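You operate a simulated robot arm through the tools that you are given. There is no shell and no other tool.

You run a simulated robot arm. Do the job below in one go: nothing can be reset, and whatever is moved stays where it is left.

## Task
Scrub the scale off the steel block and grease its plain end.
Fine: put both brushes back; the block goes in the grey parts tray. Set down upright: scrubbing brush, grease brush. A coat counts when it lies all over at full strength: go over it till it gets no stronger. What is to be rubbed or washed off counts as gone when no trace of it is left.

Only the result counts: the job must be done as asked and must still hold three seconds after the hand-in. Knocking over, shifting, dropping, spilling or breaking anything else fails it.

## Robot
A 7-joint arm with a three-finger gripper, fixed in place. Base frame: the origin is on the floor under the middle of its stand, x ahead of it, y to its left, z up; the work surface is at about z = 750. Lengths are in mm, angles in degrees, forces in N, time in s.
It reaches about 1342 mm from its shoulder. Its first joint turns from -166.0 to 166.0 degrees. Payload 2.69 kg.
The TCP is the grasp point between the finger pads, 30 mm short of the fingertips. In the tool frame z runs along the fingers and y along their closing line. The gripper opens to 128 mm; its body begins 117 mm behind the TCP.
Orientation is told as [roll, pitch, yaw] about the base's x, y, z axes, in that order, counted from this pose: with the fingers straight down and closing along the base's y, the tool's x points along the base's -x, its y along +y and its z along -z.

## Interface
- The arm moves only by the tool jog_arm. Its argument "rows" is a list of rows, each an object (a shift or turn left out is 0, a gripper value left out holds the last) with "slide": the shift along the base's x, y, z in mm, a list of three; "angular": the turn, a rotation vector about the base's x, y, z in rad, a list of three. In form: [{"slide": [dx, dy, dz], "angular": [rx, ry, rz]}, ...]. A call has 1 to 20 rows; each row shifts and turns the commanded pose from where the row before left it. "fingers" is the closure in counts, from 0 (fully open) to 255 (shut), set as the call begins (left out, the last holds). Each row takes 0.2 s and may step no farther than 50 mm and 8.6 degrees from the row before; otherwise, or with a gripper value out of range, the whole call is refused. A pose out of reach is approached as far as the arm can. The call stops where the force on the tool passes 40 N (or 10 N more than at its start, if that is more) or the arm is blocked; 0.2 s more then pass. Each finger travels about 127 mm/s and halts on what it meets, pressing with about 27 N; the grip force reading is that of the motor and also rises with nothing between the fingers. The clock runs only during rows and for 0.2 s after the last one: add rows that do not move to give the fingers time. The reply holds the time, the measured pose of the TCP, the force on the tool along the base axes, the opening and the grip force, in the units named above and with some noise, with the torque about the TCP (base axes, N m) and any sound that the robot's microphone picked up, and new pictures: "views" is both (left out), scene, wrist or none.
- Cameras (640 x 400 px; columns grow to the right, rows downward): "scene" is fixed at [60.6, 497, 1401.1]; the picture's right is [-0.15, -0.99, 0.00], its down [-0.53, 0.08, -0.84] and it looks along [0.83, -0.13, -0.54] (base axes); focal length 318 px, centre (320, 200). "wrist" rides on the gripper at [58, 54, -131] in the tool frame; the picture's right is [-0.68, 0.74, 0.00], its down [-0.62, -0.57, -0.55] and it looks along [-0.40, -0.37, 0.84] (tool axes); focal length 234 px, centre (320, 200). There is no depth. A picture from a camera that has moved, and an enlarged one, comes with that camera's place and axes in the base frame and with its lens. The place of the scene camera against the robot may be out by one fixed shift of up to 25 mm in any direction.
- slide_trunk(by): moves the trunk up (or, below 0, down) by that many mm; the arm rides with it, the base frame stays. It gives what a move gives, with no picture.
- inspect(camera, box): a new picture of the part [left, top, right, bottom] of that camera's present view, enlarged. The clock stands still meanwhile.
- hand_in(): hands the job in; it is judged then, once.

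Nothing tells you positions but the pictures and the camera data. Unless the task says otherwise, let go and move clear before handing in.

The tools are called after "Call:" as a command line: name --argument value ..., lists and objects as JSON in quotes. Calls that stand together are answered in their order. jog_arm: Moves the arm, as the interface text tells. Its arguments: {"type":"object","properties":{"rows":{"type":"array","items":{"type":"object","properties":{"slide":{"type":"array","items":{"type":"number"}},"angular":{"type":"array","items":{"type":"number"}}}}},"fingers":{"type":"number"},"views":{"type":"string","enum":["both","scene","wrist","none"]}},"required":["rows"]} The other tools are called the same way: slide_trunk (by) moves the trunk up or down; inspect (camera, box) takes an enlarged picture of a part of a camera's view; hand_in () hands the job in.

At the start:

```text
time: 0.0
tcp_pos: [514.5, 471.5, 1154.7]
tool_rot: [0.0, 0.0, 0.0]
force: [-0.5, 0.6, -0.7]
torque: [0.01, 0.0, 0.01]
finger_gap: 127.9
grip_force: 0.2
trunk travel left (down, up): [-150.0, 200.0]
```

scene: 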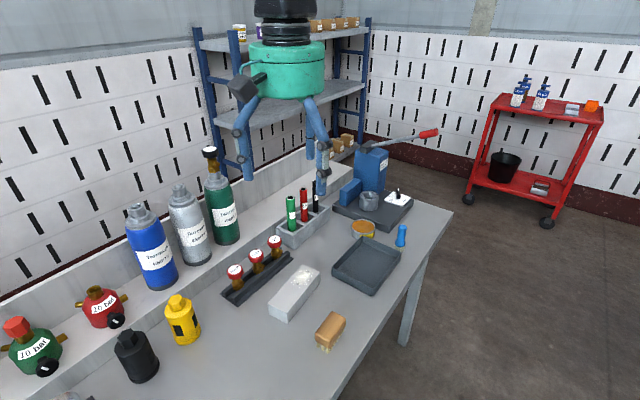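
wrist: 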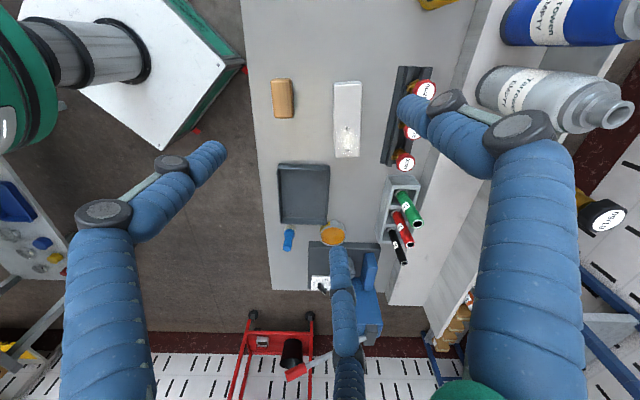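

I see a bench with a steel block (whitish scale at one end), a wooden-backed brush, a grey tray, a tin with orange content (grease) and a small blue item. I'll enlarge the views first to identify everything.

Call:
inspect --camera "scene" --box '[220, 240, 380, 360]'

Call:
inspect --camera "scene" --box '[320, 170, 440, 260]'

Call:
inspect --camera "wrist" --box '[240, 50, 400, 170]'

Call:
inspect --camera "wrist" --box '[260, 150, 440, 300]'

```text
3.33 times, centred on (300, 300) of scene
camera zoom: at [60.6, 497.0, 1401.1], right [-0.15, -0.99, 0.0], down [-0.53, 0.08, -0.84], along [0.83, -0.13, -0.54], focal length 1060 px, centre (387, -133)
```

zoom: 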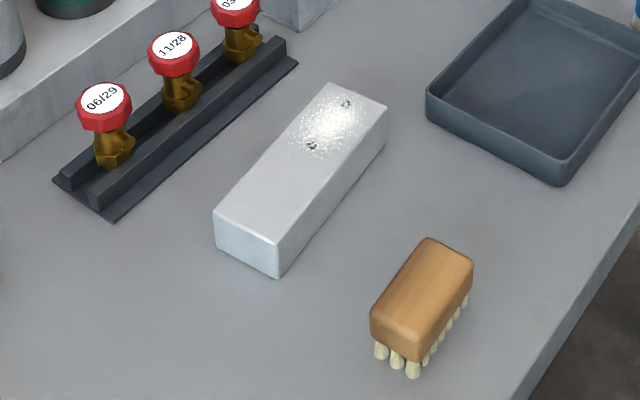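

```text
4.44 times, centred on (380, 215) of scene
camera zoom: at [60.6, 497.0, 1401.1], right [-0.15, -0.99, 0.0], down [-0.53, 0.08, -0.84], along [0.83, -0.13, -0.54], focal length 1413 px, centre (53, 133)
```

zoom: 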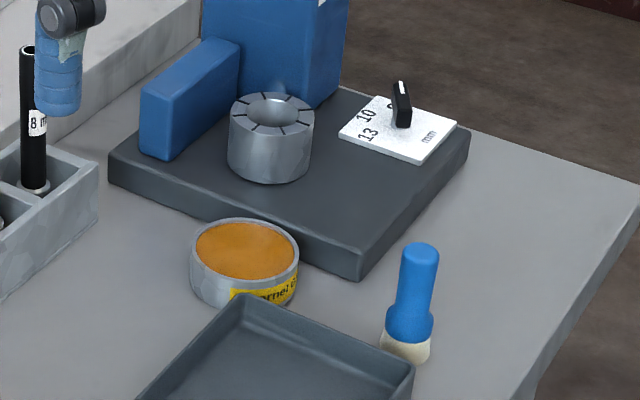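

```text
3.33 times, centred on (320, 110) of wrist
camera zoom: at [455.2, 526.2, 1284.2], right [0.68, 0.74, 0.0], down [0.62, -0.57, 0.55], along [0.4, -0.37, -0.84], focal length 781 px, centre (320, 500)
```

zoom: 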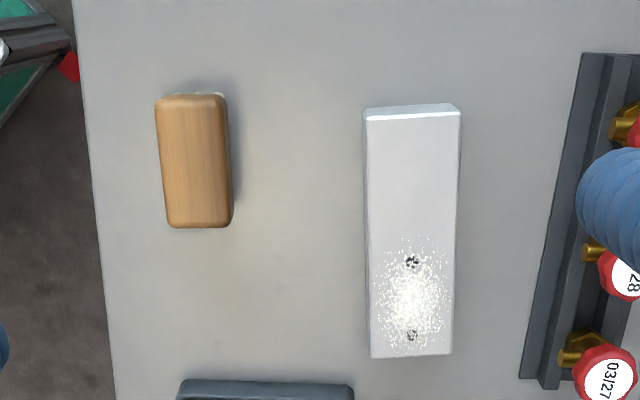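

```text
2.67 times, centred on (350, 225) of wrist
camera zoom: at [455.2, 526.2, 1284.2], right [0.68, 0.74, 0.0], down [0.62, -0.57, 0.55], along [0.4, -0.37, -0.84], focal length 624 px, centre (240, 133)
```

zoom: 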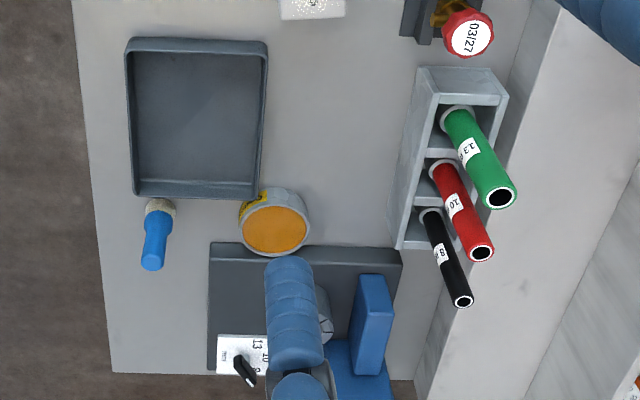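

The wood-backed brush is the scrubber, the blue one standing by the tray is the grease brush, and the orange tin is grease. The scale seems to be on the far half of the block top, with the plain end nearest the robot. I'll look at the gripper itself before I move.

Call:
inspect --camera "scene" --box '[210, 60, 350, 200]'

Call:
inspect --camera "wrist" --box '[300, 60, 400, 170]'

```text
2.86 times, centred on (280, 130) of scene
camera zoom: at [60.6, 497.0, 1401.1], right [-0.15, -0.99, 0.0], down [-0.53, 0.08, -0.84], along [0.83, -0.13, -0.54], focal length 908 px, centre (434, 400)
```

zoom: 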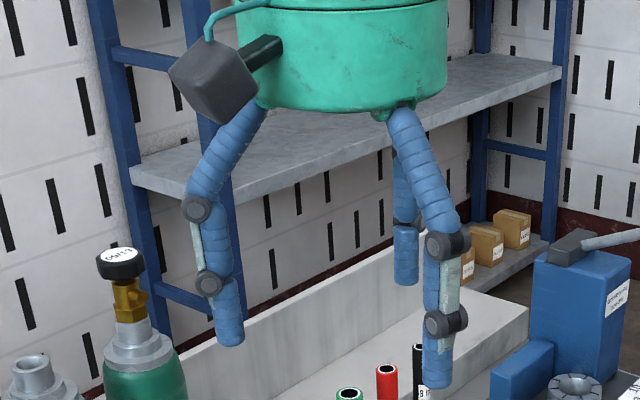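

```text
3.64 times, centred on (350, 115) of wrist
camera zoom: at [455.2, 526.2, 1284.2], right [0.68, 0.74, 0.0], down [0.62, -0.57, 0.55], along [0.4, -0.37, -0.84], focal length 852 px, centre (211, 509)
```

zoom: 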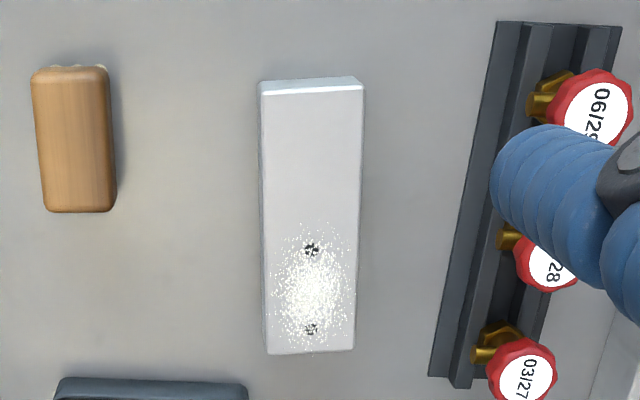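

The gripper has one finger on +y and two on −y. I'll close it in free air to see where the fingers meet.

Call:
jog_arm --rows '[{"slide": [0, 0, 0]}, {"slide": [0, 0, 0]}, {"slide": [0, 0, 0]}, {"slide": [0, 0, 0]}, {"slide": [0, 0, 0]}]' --fingers 200 --views "both"

```text
time: 1.2
tcp_pos: [512.9, 472.4, 1153.3]
tool_rot: [0.0, 0.0, 0.1]
force: [-0.1, -0.1, 0.0]
torque: [-0.01, 0.02, 0.0]
finger_gap: 27.7
grip_force: 0.0
trunk travel left (down, up): [-150.0, 200.0]
camera wrist: at [455.2, 526.2, 1284.1], right [0.68, 0.74, 0.0], down [0.62, -0.57, 0.55], along [0.4, -0.37, -0.84], focal length 234 px, centre (320, 200)
```

scene: 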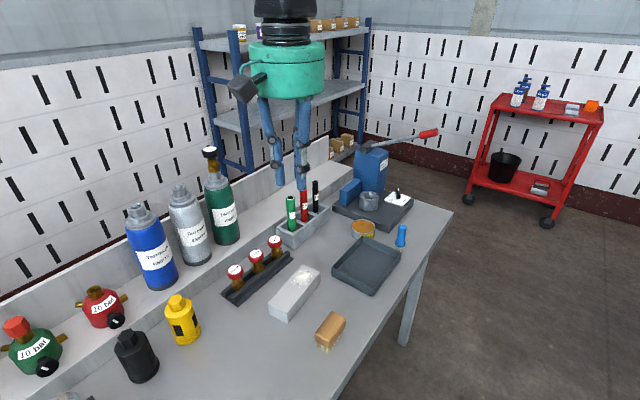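
wrist: 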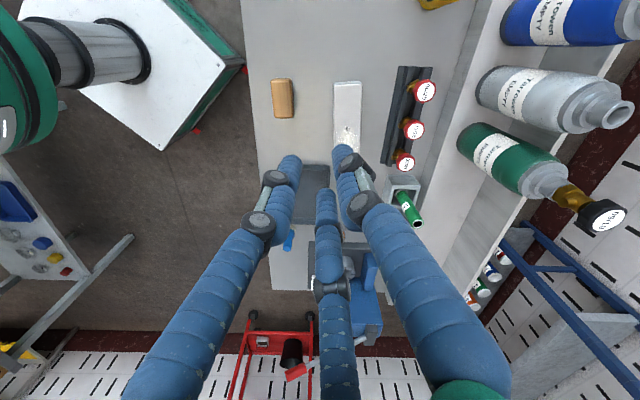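

The fingers close radially at about 120° spacing. I'll open up and move in for a close look at the block.

Call:
jog_arm --rows '[{"slide": [2, 11, -40]}, {"slide": [2, 11, -40]}, {"slide": [2, 11, -40]}, {"slide": [2, 11, -40]}, {"slide": [2, 11, -40]}, {"slide": [2, 10, -40]}, {"slide": [0, 0, 0]}]' --fingers 0 --views "both"

```text
time: 2.8
tcp_pos: [524.4, 537.7, 913.2]
tool_rot: [0.0, 0.0, 0.0]
force: [-0.1, -0.1, 0.9]
torque: [-0.04, 0.03, -0.01]
finger_gap: 128.2
grip_force: 0.1
trunk travel left (down, up): [-150.0, 200.0]
camera wrist: at [465.8, 592.0, 1043.7], right [0.68, 0.74, 0.0], down [0.62, -0.57, 0.55], along [0.4, -0.37, -0.84], focal length 234 px, centre (320, 200)
```

scene: 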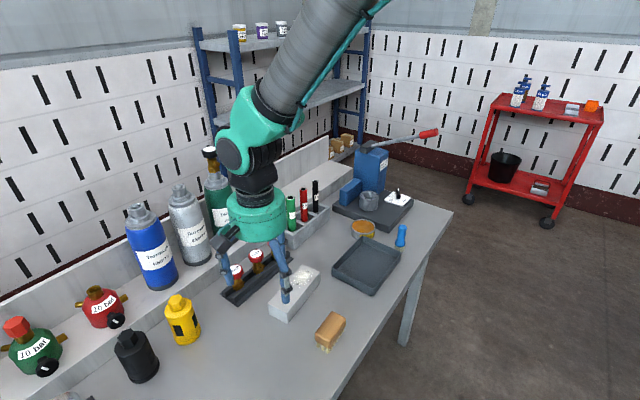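
wrist: 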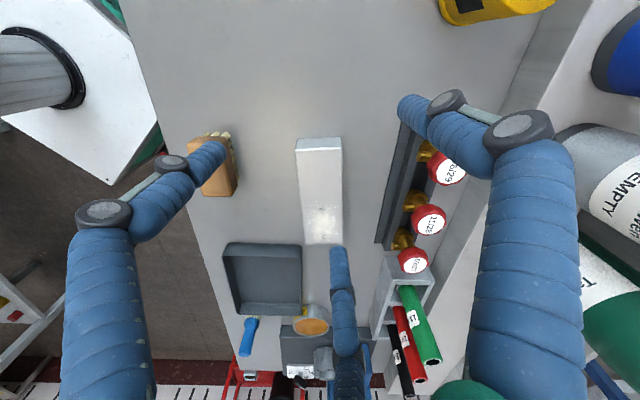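

Call:
inspect --camera "wrist" --box '[260, 120, 380, 260]'

Call:
inspect --camera "wrist" --box '[210, 230, 340, 370]'

Call:
inspect --camera "scene" --box '[255, 250, 335, 330]'

```text
2.86 times, centred on (320, 190) of wrist
camera zoom: at [465.8, 592.0, 1043.7], right [0.68, 0.74, 0.0], down [0.62, -0.57, 0.55], along [0.4, -0.37, -0.84], focal length 669 px, centre (320, 229)
```

zoom: 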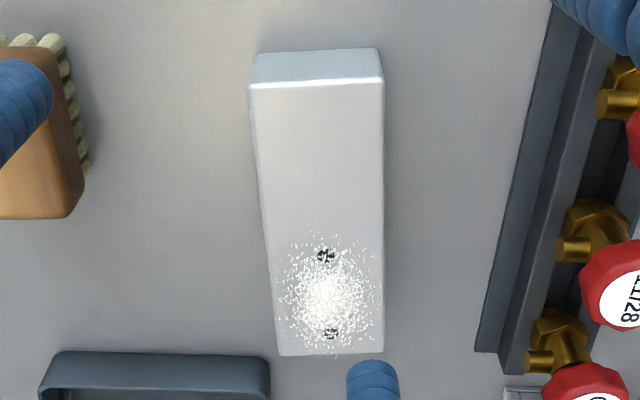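

```text
2.86 times, centred on (275, 300) of wrist
camera zoom: at [465.8, 592.0, 1043.7], right [0.68, 0.74, 0.0], down [0.62, -0.57, 0.55], along [0.4, -0.37, -0.84], focal length 669 px, centre (449, -86)
```

zoom: 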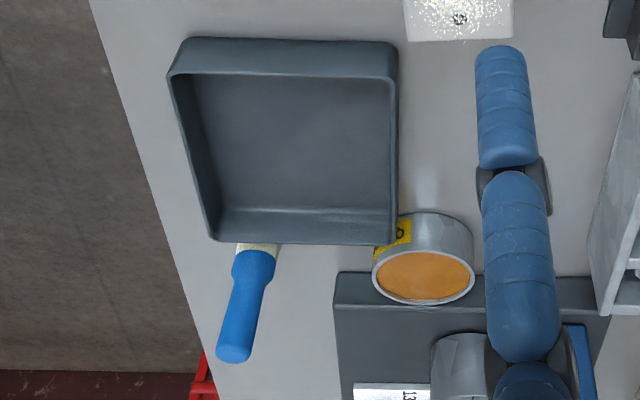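

```text
5.00 times, centred on (295, 290) of scene
camera zoom: at [60.6, 497.0, 1401.1], right [-0.15, -0.99, 0.0], down [-0.53, 0.08, -0.84], along [0.83, -0.13, -0.54], focal length 1590 px, centre (445, -250)
```

zoom: 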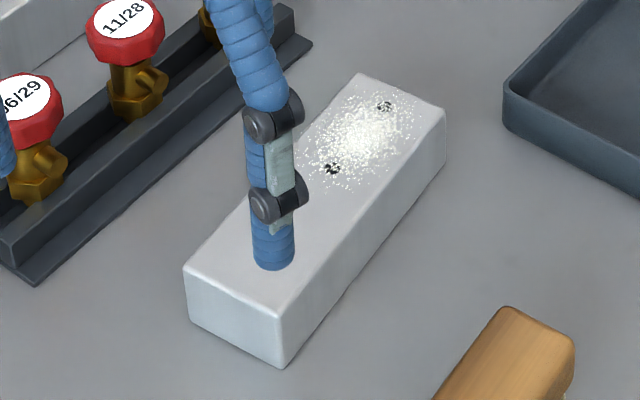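

The scale covers the far half of the block's top, the block is about 150×55×40 mm and it lies at roughly −40° yaw. Next I'll get a close-up of the wood-backed brush.

Call:
jog_arm --rows '[{"slide": [-23, -36, 0]}, {"slide": [-23, -36, 0]}, {"slide": [-24, -36, 0]}, {"slide": [0, 0, 0]}]' --views "wrist"

Call:
inspect --camera "wrist" --box '[250, 80, 390, 220]'

Call:
inspect --camera "scene" --box '[295, 295, 365, 365]'

```text
time: 3.8
tcp_pos: [455.3, 428.6, 912.3]
tool_rot: [0.1, 0.0, 0.1]
force: [-0.4, -0.2, 0.2]
torque: [0.01, -0.03, -0.01]
finger_gap: 128.1
grip_force: 0.0
trunk travel left (down, up): [-150.0, 200.0]
camera wrist: at [397.1, 482.5, 1043.6], right [0.68, 0.74, 0.0], down [0.62, -0.57, 0.55], along [0.4, -0.37, -0.84], focal length 234 px, centre (320, 200)
```

wrist: 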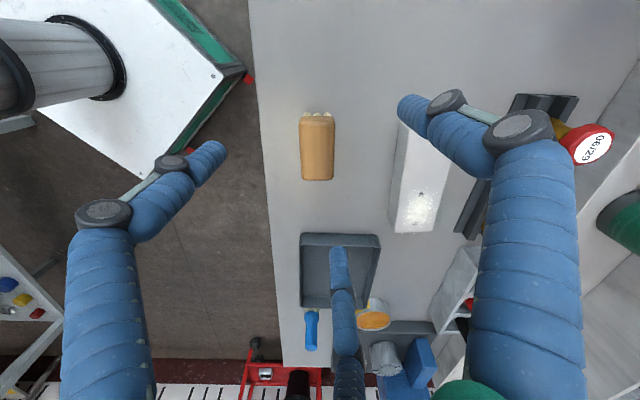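

```text
2.86 times, centred on (320, 150) of wrist
camera zoom: at [397.1, 482.5, 1043.6], right [0.68, 0.74, 0.0], down [0.62, -0.57, 0.55], along [0.4, -0.37, -0.84], focal length 669 px, centre (320, 343)
```

zoom: 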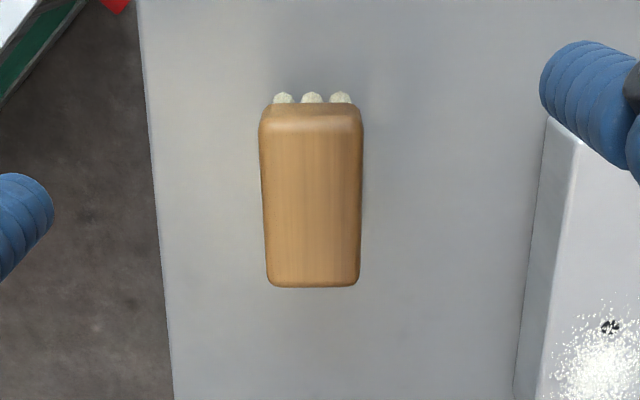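

```text
5.71 times, centred on (330, 330) of scene
camera zoom: at [60.6, 497.0, 1401.1], right [-0.15, -0.99, 0.0], down [-0.53, 0.08, -0.84], along [0.83, -0.13, -0.54], focal length 1817 px, centre (263, -543)
```

zoom: 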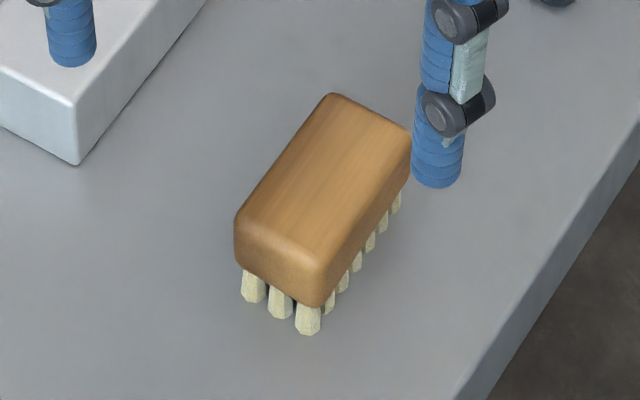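

The scrubbing brush is about 40×70 mm, standing on its bristles near (467, 414) at about −42° yaw, with its top near z≈793. I'll grip it with the single finger on its end and the other two on its sides, so I'm turning the gripper and coming down above it.

Call:
jog_arm --rows '[{"slide": [1, -2, 0], "angular": [0, 0, 0.138]}, {"slide": [1, -2, 0], "angular": [0, 0, 0.138]}, {"slide": [1, -2, 0], "angular": [0, 0, 0.138]}, {"slide": [1, -1, 0], "angular": [0, 0, 0.138]}, {"slide": [0, 0, -20], "angular": [0, 0, 0.138]}, {"slide": [0, 0, -30], "angular": [0, 0, 0.138]}, {"slide": [0, 0, 0]}]' --views "both"

Call:
inspect --camera "wrist" --box '[220, 100, 420, 260]'

Call:
inspect --camera "scene" --box '[280, 250, 380, 370]'

```text
time: 5.4
tcp_pos: [460.7, 422.6, 863.3]
tool_rot: [-0.1, 0.0, 47.6]
force: [-0.4, 0.1, -1.1]
torque: [0.01, 0.02, -0.02]
finger_gap: 128.0
grip_force: 0.0
trunk travel left (down, up): [-150.0, 200.0]
camera wrist: at [381.3, 415.5, 994.1], right [-0.09, 1.0, 0.0], down [0.83, 0.07, 0.55], along [0.55, 0.05, -0.84], focal length 234 px, centre (320, 200)
```

scene: 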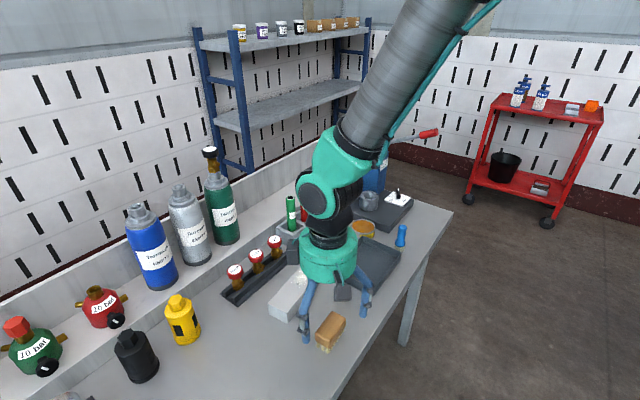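
wrist: 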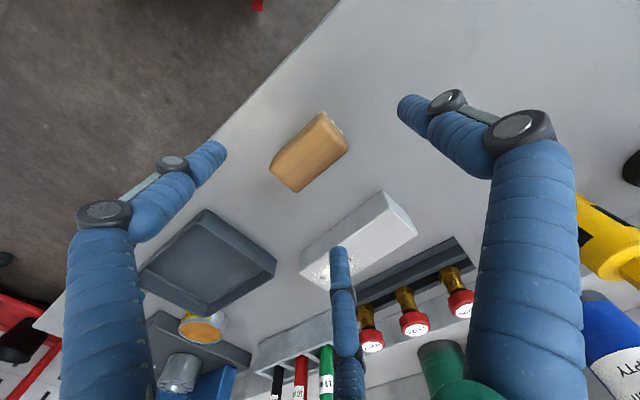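

```text
2.50 times, centred on (320, 180) of wrist
camera zoom: at [381.3, 415.5, 994.1], right [-0.09, 1.0, 0.0], down [0.83, 0.07, 0.55], along [0.55, 0.05, -0.84], focal length 585 px, centre (320, 250)
```

zoom: 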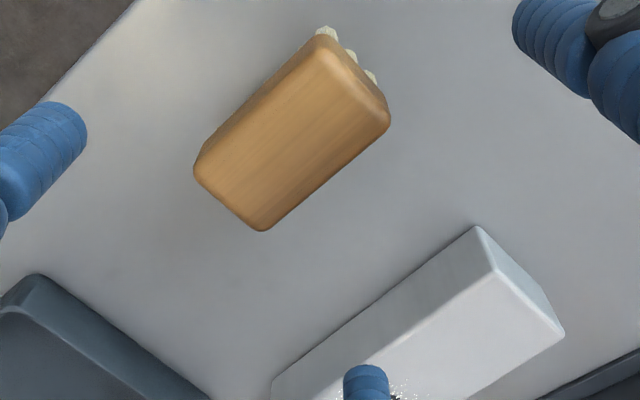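

```text
3.33 times, centred on (330, 310) of scene
camera zoom: at [60.6, 497.0, 1401.1], right [-0.15, -0.99, 0.0], down [-0.53, 0.08, -0.84], along [0.83, -0.13, -0.54], focal length 1060 px, centre (287, -167)
```

zoom: 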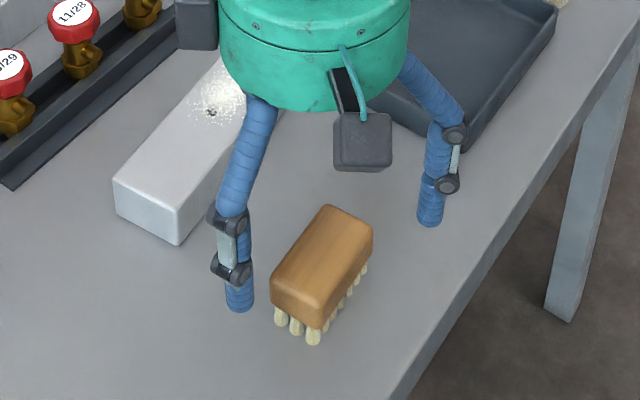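

Brush centre comes out at about (467, 412). I'll shift slightly, lower to just above the table at TCP z≈795 and look before closing.

Call:
jog_arm --rows '[{"slide": [-1, -2, -30]}, {"slide": [0, 0, -25]}, {"slide": [0, 0, -13]}, {"slide": [0, 0, 0]}]' --views "both"

Call:
inspect --camera "scene" --box '[280, 250, 400, 370]'

Call:
inspect --camera "wrist" --box '[220, 100, 420, 260]'

```text
time: 6.4
tcp_pos: [457.6, 420.3, 794.0]
tool_rot: [0.1, 0.1, 47.6]
force: [0.6, -0.1, 0.1]
torque: [0.0, 0.0, 0.02]
finger_gap: 128.0
grip_force: 0.1
trunk travel left (down, up): [-150.0, 200.0]
camera wrist: at [378.8, 413.3, 925.0], right [-0.09, 1.0, 0.0], down [0.83, 0.07, 0.55], along [0.55, 0.05, -0.84], focal length 234 px, centre (320, 200)
```

scene: 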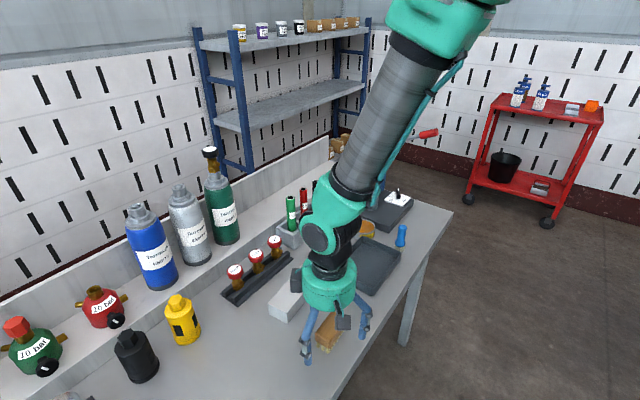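
wrist: 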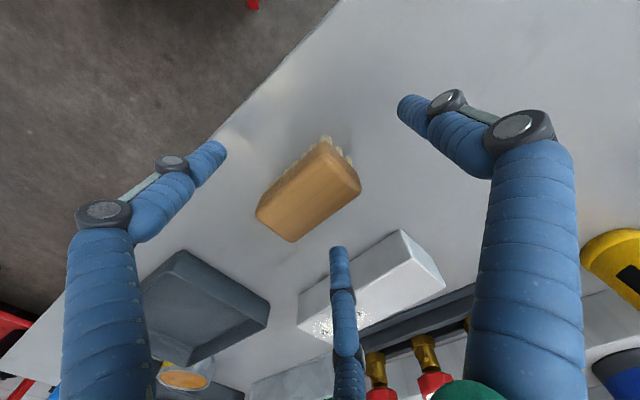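

```text
3.33 times, centred on (340, 310) of scene
camera zoom: at [60.6, 497.0, 1401.1], right [-0.15, -0.99, 0.0], down [-0.53, 0.08, -0.84], along [0.83, -0.13, -0.54], focal length 1060 px, centre (253, -167)
```

zoom: 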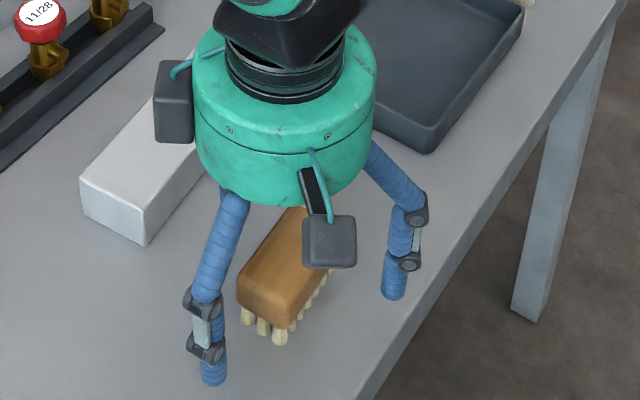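

```text
2.50 times, centred on (320, 180) of wrist
camera zoom: at [378.8, 413.3, 925.0], right [-0.09, 1.0, 0.0], down [0.83, 0.07, 0.55], along [0.55, 0.05, -0.84], focal length 585 px, centre (320, 250)
```

zoom: 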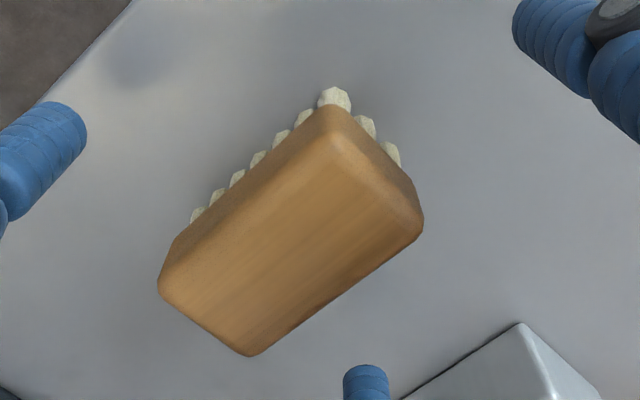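

The brush sits centred between the fingers as planned. I'm closing the gripper on the wooden back now.

Call:
jog_arm --rows '[{"slide": [0, 0, 0]}, {"slide": [0, 0, 0]}, {"slide": [0, 0, 0]}, {"slide": [0, 0, 0]}, {"slide": [0, 0, 0]}, {"slide": [0, 0, 0]}]' --fingers 255 --views "both"

Call:
inspect --camera "wrist" --box '[220, 100, 420, 260]'

Call:
inspect --camera "scene" --box '[280, 250, 400, 370]'

```text
time: 7.8
tcp_pos: [458.4, 419.2, 794.8]
tool_rot: [0.0, 0.0, 47.5]
force: [0.3, 0.1, -0.7]
torque: [-0.01, -0.04, 0.0]
finger_gap: 46.8
grip_force: 27.2
trunk travel left (down, up): [-150.0, 200.0]
camera wrist: at [378.7, 413.2, 925.2], right [-0.09, 1.0, 0.0], down [0.83, 0.07, 0.55], along [0.55, 0.05, -0.84], focal length 234 px, centre (320, 200)
```

scene: 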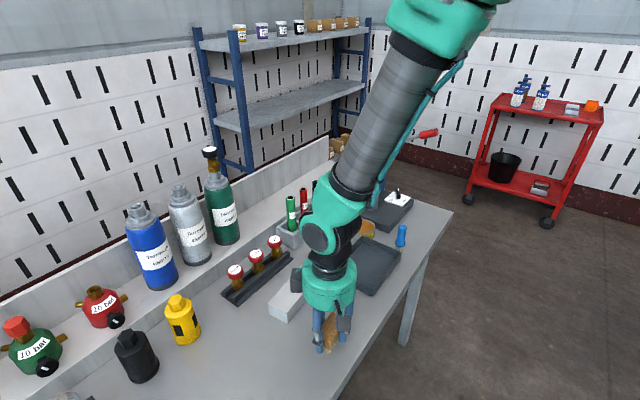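
wrist: 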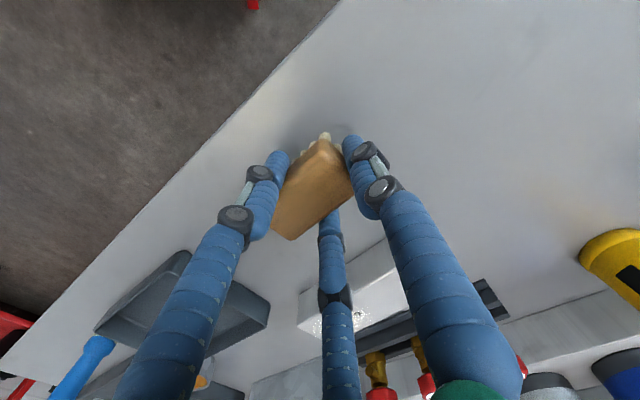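

```text
2.50 times, centred on (320, 180) of wrist
camera zoom: at [378.7, 413.2, 925.2], right [-0.09, 1.0, 0.0], down [0.83, 0.07, 0.55], along [0.55, 0.05, -0.84], focal length 585 px, centre (320, 250)
```

zoom: 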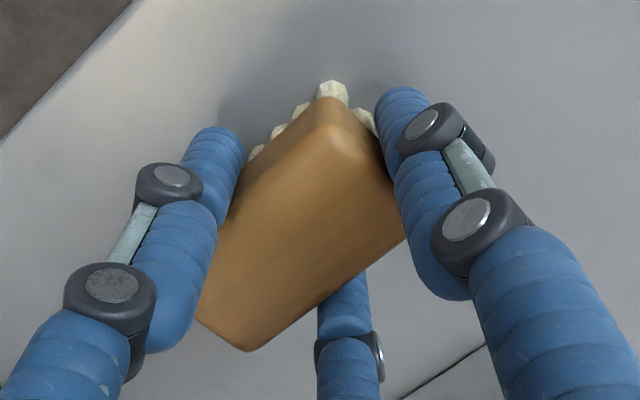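

```text
3.33 times, centred on (340, 310) of scene
camera zoom: at [60.6, 497.0, 1401.1], right [-0.15, -0.99, 0.0], down [-0.53, 0.08, -0.84], along [0.83, -0.13, -0.54], focal length 1060 px, centre (253, -167)
```

zoom: 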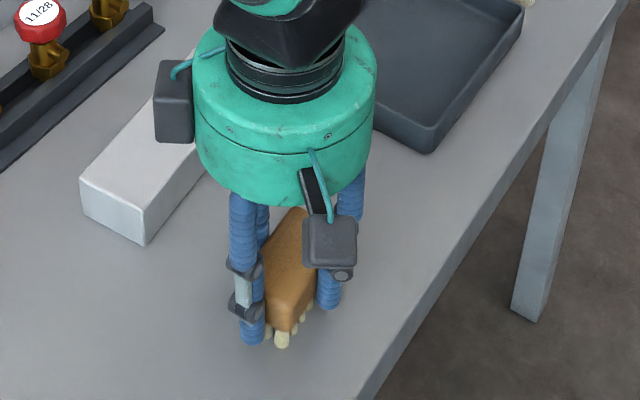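

Gripped with a 46.8 mm gap and about 27 N. Lifting a little to check the hold.

Call:
jog_arm --rows '[{"slide": [0, 0, 10]}, {"slide": [0, 0, 20]}, {"slide": [0, 0, 30]}, {"slide": [0, 0, 40]}, {"slide": [0, 0, 0]}]' --views "both"

Call:
inspect --camera "scene" --box '[270, 210, 400, 340]'

Call:
inspect --camera "wrist" --box '[220, 100, 420, 260]'

```text
time: 9.0
tcp_pos: [456.2, 418.6, 896.8]
tool_rot: [0.0, 0.0, 47.6]
force: [-0.6, 0.3, -0.6]
torque: [0.03, -0.01, 0.01]
finger_gap: 46.7
grip_force: 27.4
trunk travel left (down, up): [-150.0, 200.0]
camera wrist: at [376.8, 413.6, 1025.9], right [-0.09, 1.0, 0.0], down [0.83, 0.07, 0.55], along [0.55, 0.05, -0.84], focal length 234 px, centre (320, 200)
```

scene: 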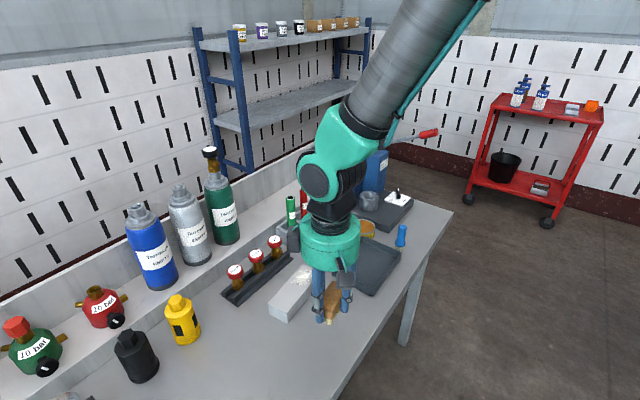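
wrist: 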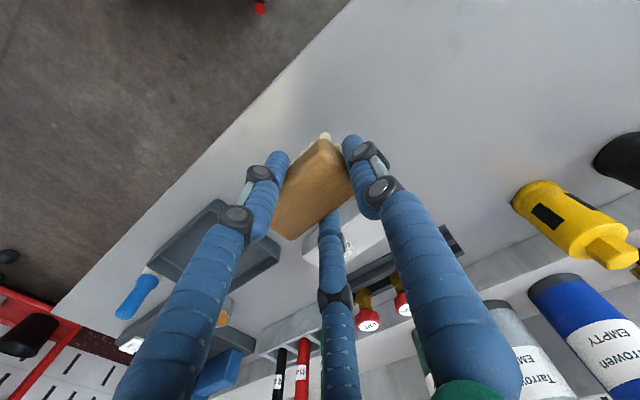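

```text
3.08 times, centred on (335, 275) of scene
camera zoom: at [60.6, 497.0, 1401.1], right [-0.15, -0.99, 0.0], down [-0.53, 0.08, -0.84], along [0.83, -0.13, -0.54], focal length 978 px, centre (274, -31)
```

zoom: 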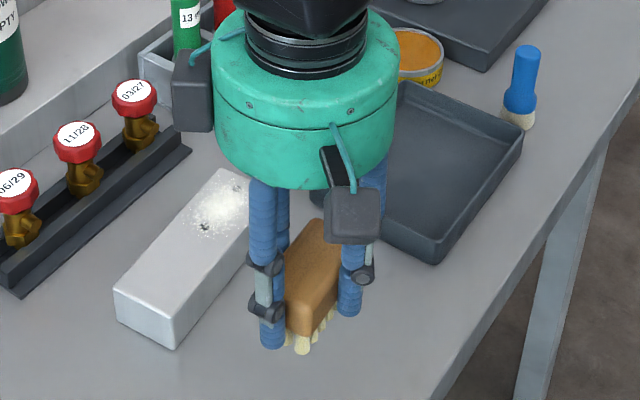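

```text
2.50 times, centred on (320, 180) of wrist
camera zoom: at [376.8, 413.6, 1025.9], right [-0.09, 1.0, 0.0], down [0.83, 0.07, 0.55], along [0.55, 0.05, -0.84], focal length 585 px, centre (320, 250)
```

zoom: 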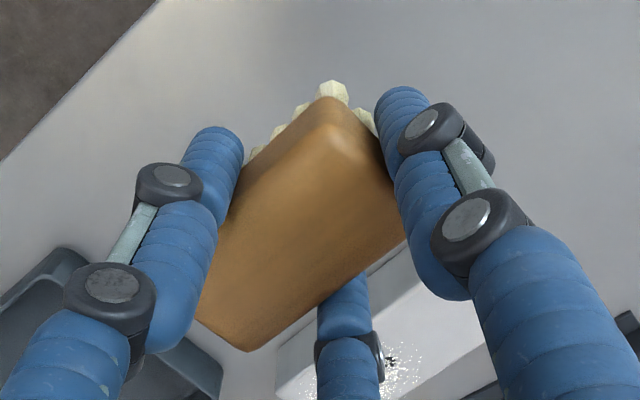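

The hold is firm. I'm carrying the brush over the scaled half of the block and lowering close to the top.

Call:
jog_arm --rows '[{"slide": [38, 11.5, 0]}, {"slide": [38, 11.5, 0]}, {"slide": [38, 11.5, 0]}, {"slide": [37, 11.5, 0]}, {"slide": [0, 0, -25]}, {"slide": [0, 0, -20]}, {"slide": [0, 0, 0]}]' --views "both"

Call:
inspect --camera "scene" --box '[230, 200, 370, 340]'

Call:
inspect --camera "wrist" --box '[220, 100, 460, 300]'

```text
time: 10.6
tcp_pos: [607.8, 466.1, 850.3]
tool_rot: [0.0, 0.0, 47.5]
force: [1.0, -0.3, -0.5]
torque: [-0.01, 0.04, -0.01]
finger_gap: 46.6
grip_force: 26.9
trunk travel left (down, up): [-150.0, 200.0]
camera wrist: at [529.3, 459.9, 981.0], right [-0.09, 1.0, 0.0], down [0.83, 0.07, 0.55], along [0.55, 0.05, -0.84], focal length 234 px, centre (320, 200)
```

scene: 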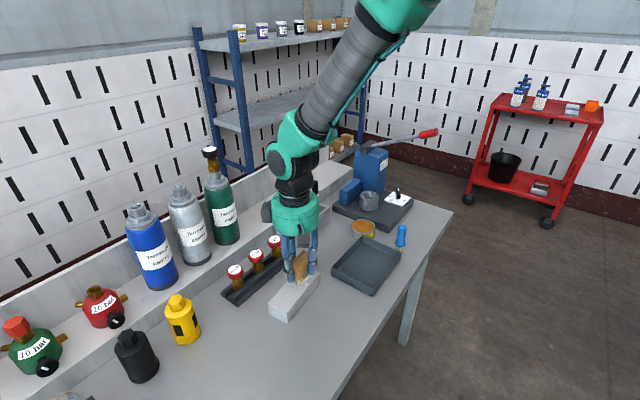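
wrist: 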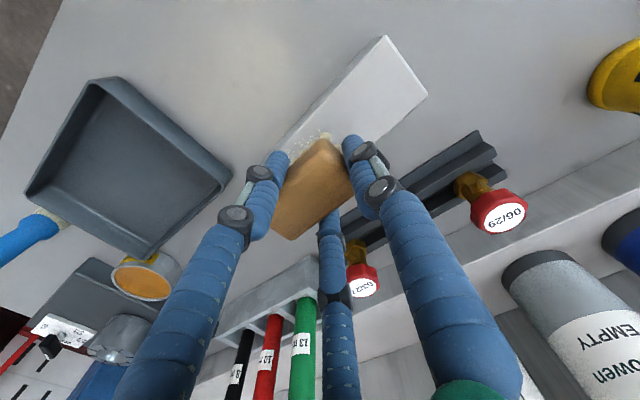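

```text
2.86 times, centred on (300, 270) of scene
camera zoom: at [60.6, 497.0, 1401.1], right [-0.15, -0.99, 0.0], down [-0.53, 0.08, -0.84], along [0.83, -0.13, -0.54], focal length 908 px, centre (377, 0)
```

zoom: 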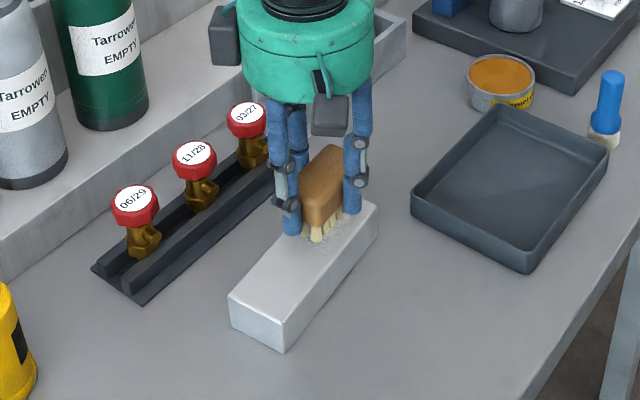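

```text
2.00 times, centred on (340, 200) of wrist
camera zoom: at [529.3, 459.9, 981.0], right [-0.09, 1.0, 0.0], down [0.83, 0.07, 0.55], along [0.55, 0.05, -0.84], focal length 468 px, centre (280, 200)
```

zoom: 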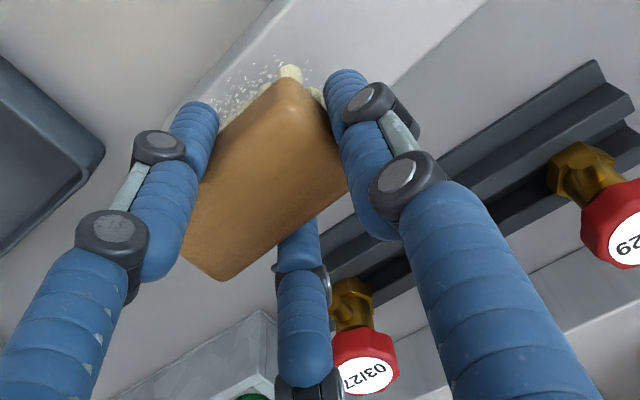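

Now lowering slowly until the bristles touch, watching the force.

Call:
jog_arm --rows '[{"slide": [0, 0, -8]}, {"slide": [0, 0, -3]}, {"slide": [0, 0, -2]}, {"slide": [0, 0, -1]}, {"slide": [0, 0, 0]}]' --views "none"

```text
time: 11.8
tcp_pos: [610.1, 466.5, 837.2]
tool_rot: [0.0, 0.0, 47.5]
force: [-0.7, -0.5, 0.5]
torque: [-0.01, -0.05, 0.02]
finger_gap: 46.3
grip_force: 27.4
trunk travel left (down, up): [-150.0, 200.0]
```

Call:
jog_arm --rows '[{"slide": [0, 0, -1]}, {"slide": [0, 0, 0]}]' --views "none"

Call:
jog_arm --rows '[{"slide": [0, 0, -1]}, {"slide": [0, 0, 0]}]' --views "none"

Call:
jog_arm --rows '[{"slide": [0, 0, -1]}, {"slide": [0, 0, 0]}]' --views "wrist"

```text
time: 12.4
tcp_pos: [609.5, 466.4, 835.4]
tool_rot: [0.1, 0.0, 47.4]
force: [-1.7, 0.1, -0.7]
torque: [-0.01, 0.01, -0.05]
finger_gap: 46.4
grip_force: 26.9
trunk travel left (down, up): [-150.0, 200.0]
```

```text
time: 13.0
tcp_pos: [610.0, 466.2, 833.9]
tool_rot: [0.0, 0.1, 47.4]
force: [0.7, -0.9, -0.4]
torque: [-0.05, 0.03, 0.0]
finger_gap: 46.6
grip_force: 27.0
trunk travel left (down, up): [-150.0, 200.0]
```

```text
time: 13.6
tcp_pos: [609.8, 466.4, 834.6]
tool_rot: [0.1, -0.2, 47.5]
force: [-1.0, -2.7, 7.4]
torque: [-0.23, 0.0, -0.03]
finger_gap: 46.4
grip_force: 27.0
trunk travel left (down, up): [-150.0, 200.0]
camera wrist: at [530.9, 460.0, 965.0], right [-0.09, 1.0, 0.0], down [0.83, 0.07, 0.55], along [0.55, 0.05, -0.84], focal length 234 px, centre (320, 200)
```

wrist: 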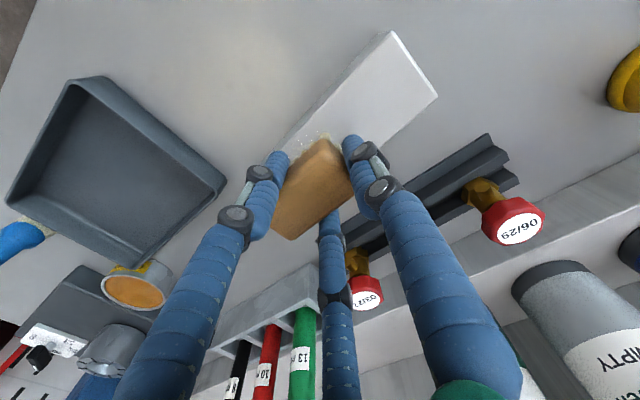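

Contact at TCP z≈834 with about 7 N, so the block top is at z≈790. I'll start scrubbing with lengthwise strokes.

Call:
jog_arm --rows '[{"slide": [7.66, -6.43, 0]}, {"slide": [7.66, -6.43, 0]}, {"slide": [-7.66, 6.43, 0]}, {"slide": [-7.66, 6.43, 0]}, {"slide": [-7.66, 6.43, 0]}, {"slide": [-7.66, 6.43, 0]}, {"slide": [7.66, -6.43, 0]}, {"slide": [7.66, -6.43, 0]}, {"slide": [7.66, -6.43, 0]}, {"slide": [7.66, -6.43, 0]}, {"slide": [-7.66, 6.43, 0]}, {"slide": [-7.66, 6.43, 0]}, {"slide": [-7.66, 6.43, 0]}, {"slide": [-7.66, 6.43, 0]}, {"slide": [7.66, -6.43, 0]}, {"slide": [7.66, -6.43, 0]}]' --views "both"

Call:
inspect --camera "scene" --box '[230, 200, 370, 340]'

Call:
inspect --camera "wrist" --box '[220, 60, 460, 260]'

```text
time: 17.0
tcp_pos: [610.5, 465.2, 834.7]
tool_rot: [0.0, -0.1, 47.5]
force: [-2.5, 2.1, 14.7]
torque: [-0.07, -0.04, -0.06]
finger_gap: 46.5
grip_force: 27.4
trunk travel left (down, up): [-150.0, 200.0]
camera wrist: at [530.0, 458.7, 964.5], right [-0.09, 1.0, 0.0], down [0.83, 0.07, 0.55], along [0.55, 0.05, -0.84], focal length 234 px, centre (320, 200)
```

scene: 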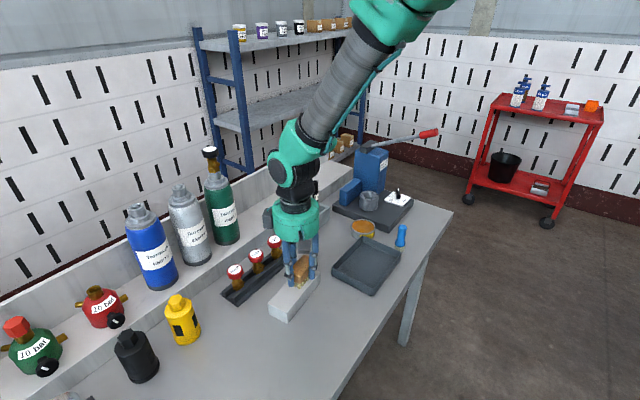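
wrist: 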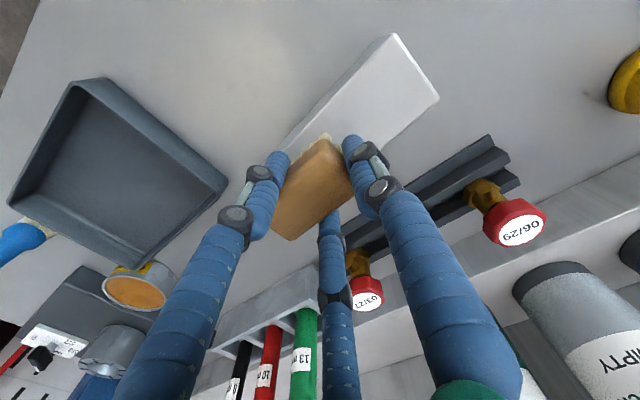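

```text
2.86 times, centred on (300, 270) of scene
camera zoom: at [60.6, 497.0, 1401.1], right [-0.15, -0.99, 0.0], down [-0.53, 0.08, -0.84], along [0.83, -0.13, -0.54], focal length 908 px, centre (377, 0)
```

zoom: 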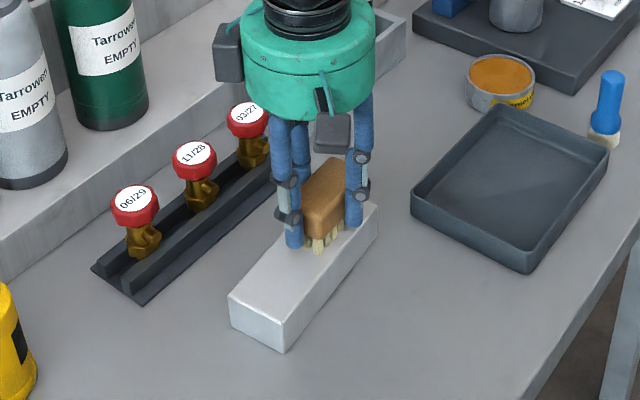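

```text
2.00 times, centred on (340, 160) of wrist
camera zoom: at [530.0, 458.7, 964.5], right [-0.09, 1.0, 0.0], down [0.83, 0.07, 0.55], along [0.55, 0.05, -0.84], focal length 468 px, centre (280, 280)
```

zoom: 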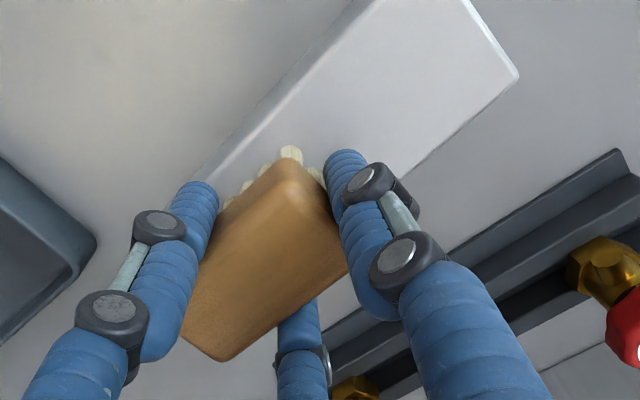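

The scale on the visible edge is disappearing and the block has not moved. Continuing with strokes offset to each side, and to both ends.

Call:
jog_arm --rows '[{"slide": [7.7, 9.2, 0]}, {"slide": [7.66, -6.43, 0]}, {"slide": [7.66, -6.43, 0]}, {"slide": [-7.66, 6.43, 0]}, {"slide": [-7.66, 6.43, 0]}, {"slide": [-7.66, 6.43, 0]}, {"slide": [-7.66, 6.43, 0]}, {"slide": [7.66, -6.43, 0]}, {"slide": [7.66, -6.43, 0]}, {"slide": [7.66, -6.43, 0]}, {"slide": [7.66, -6.43, 0]}, {"slide": [-7.66, 6.43, 0]}, {"slide": [-7.66, 6.43, 0]}, {"slide": [-7.66, 6.43, 0]}, {"slide": [-7.66, 6.43, 0]}, {"slide": [7.66, -6.43, 0]}, {"slide": [7.66, -6.43, 0]}]' --views "none"

Call:
jog_arm --rows '[{"slide": [-7.7, -9.2, 0]}, {"slide": [-7.7, -9.2, 0]}, {"slide": [7.66, -6.43, 0]}, {"slide": [7.66, -6.43, 0]}, {"slide": [-7.66, 6.43, 0]}, {"slide": [-7.66, 6.43, 0]}, {"slide": [-7.66, 6.43, 0]}, {"slide": [-7.66, 6.43, 0]}, {"slide": [7.66, -6.43, 0]}, {"slide": [7.66, -6.43, 0]}, {"slide": [7.66, -6.43, 0]}, {"slide": [7.66, -6.43, 0]}, {"slide": [-7.66, 6.43, 0]}, {"slide": [-7.66, 6.43, 0]}, {"slide": [-7.66, 6.43, 0]}, {"slide": [-7.66, 6.43, 0]}, {"slide": [7.66, -6.43, 0]}, {"slide": [7.66, -6.43, 0]}]' --views "both"

```text
time: 20.6
tcp_pos: [616.1, 475.1, 834.4]
tool_rot: [0.0, 0.0, 47.4]
force: [2.0, -1.7, 4.4]
torque: [-0.07, -0.1, -0.01]
finger_gap: 46.4
grip_force: 26.8
trunk travel left (down, up): [-150.0, 200.0]
```

```text
time: 24.4
tcp_pos: [601.6, 456.9, 833.9]
tool_rot: [0.0, -0.1, 47.6]
force: [-0.3, 0.7, -0.6]
torque: [-0.02, -0.01, -0.02]
finger_gap: 46.7
grip_force: 27.0
trunk travel left (down, up): [-150.0, 200.0]
camera wrist: at [522.5, 450.2, 964.4], right [-0.09, 1.0, 0.0], down [0.83, 0.07, 0.55], along [0.55, 0.05, -0.84], focal length 234 px, centre (320, 200)
```

scene: 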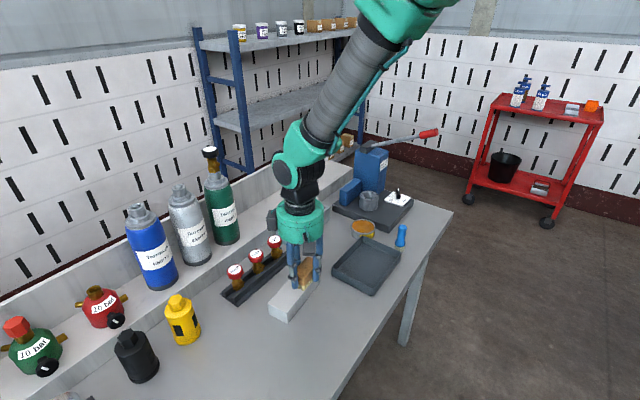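
wrist: 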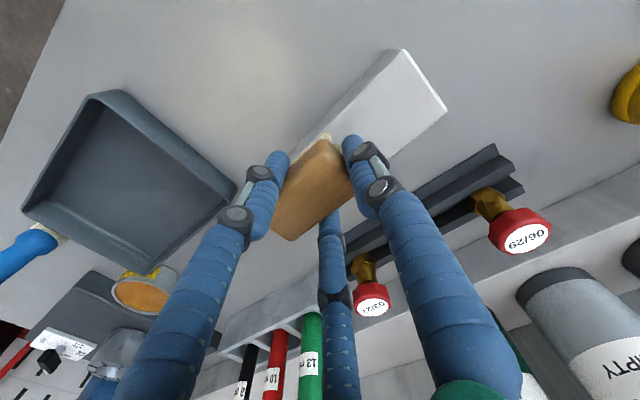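

Lifting off to look at the scaled half.

Call:
jog_arm --rows '[{"slide": [0, 0, 15]}, {"slide": [0, 0, 35]}, {"slide": [-25, -30, 20]}, {"slide": [-25, -30, 20]}, {"slide": [-25, -30, 0]}, {"slide": [0, 0, 0]}]' --views "both"

Call:
inspect --camera "scene" --box '[250, 240, 350, 340]'

Call:
inspect --camera "wrist" --box '[270, 180, 470, 320]'

```text
time: 25.8
tcp_pos: [524.8, 367.1, 923.7]
tool_rot: [0.0, 0.0, 47.6]
force: [0.0, -0.3, 0.3]
torque: [0.01, -0.01, 0.03]
finger_gap: 46.4
grip_force: 27.3
trunk travel left (down, up): [-150.0, 200.0]
camera wrist: at [445.8, 360.7, 1053.9], right [-0.09, 1.0, 0.0], down [0.83, 0.07, 0.55], along [0.55, 0.05, -0.84], focal length 234 px, centre (320, 200)
```

scene: 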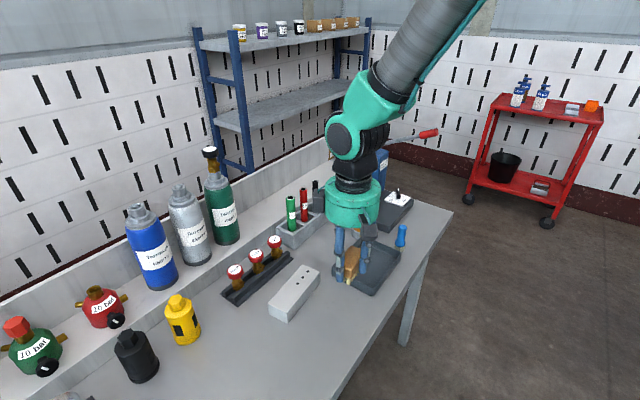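
wrist: 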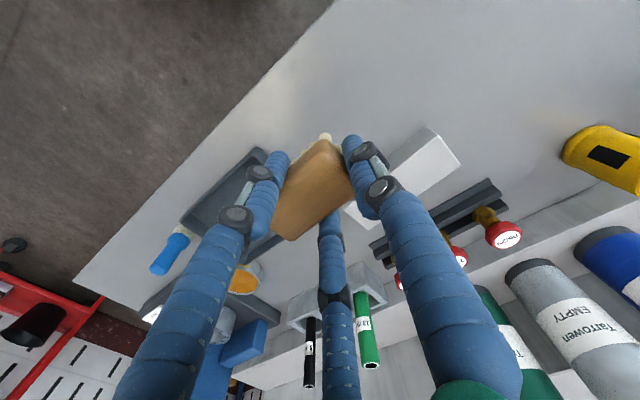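

```text
4.00 times, centred on (300, 290) of scene
camera zoom: at [60.6, 497.0, 1401.1], right [-0.15, -0.99, 0.0], down [-0.53, 0.08, -0.84], along [0.83, -0.13, -0.54], focal length 1272 px, centre (400, -160)
```

zoom: 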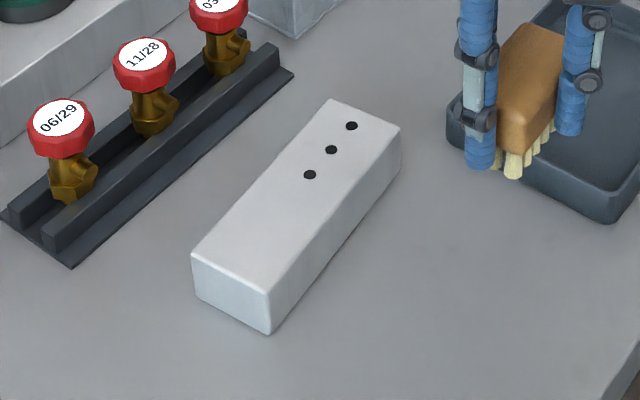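

```text
2.86 times, centred on (370, 250) of wrist
camera zoom: at [445.8, 360.7, 1053.9], right [-0.09, 1.0, 0.0], down [0.83, 0.07, 0.55], along [0.55, 0.05, -0.84], focal length 669 px, centre (177, 57)
```

zoom: 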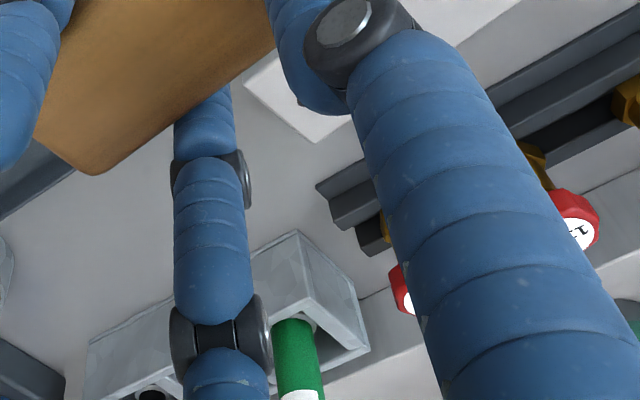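

Call:
inspect --camera "scene" --box '[280, 258, 325, 298]'

```text
10.00 times, centred on (302, 278) of scene
camera zoom: at [60.6, 497.0, 1401.1], right [-0.15, -0.99, 0.0], down [-0.53, 0.08, -0.84], along [0.83, -0.13, -0.54], focal length 3179 px, centre (495, -580)
```

zoom: 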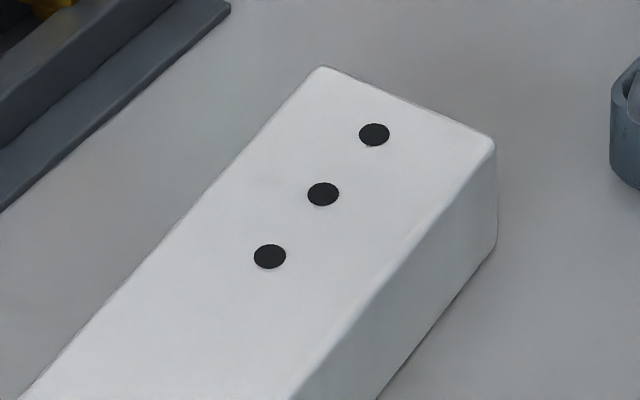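

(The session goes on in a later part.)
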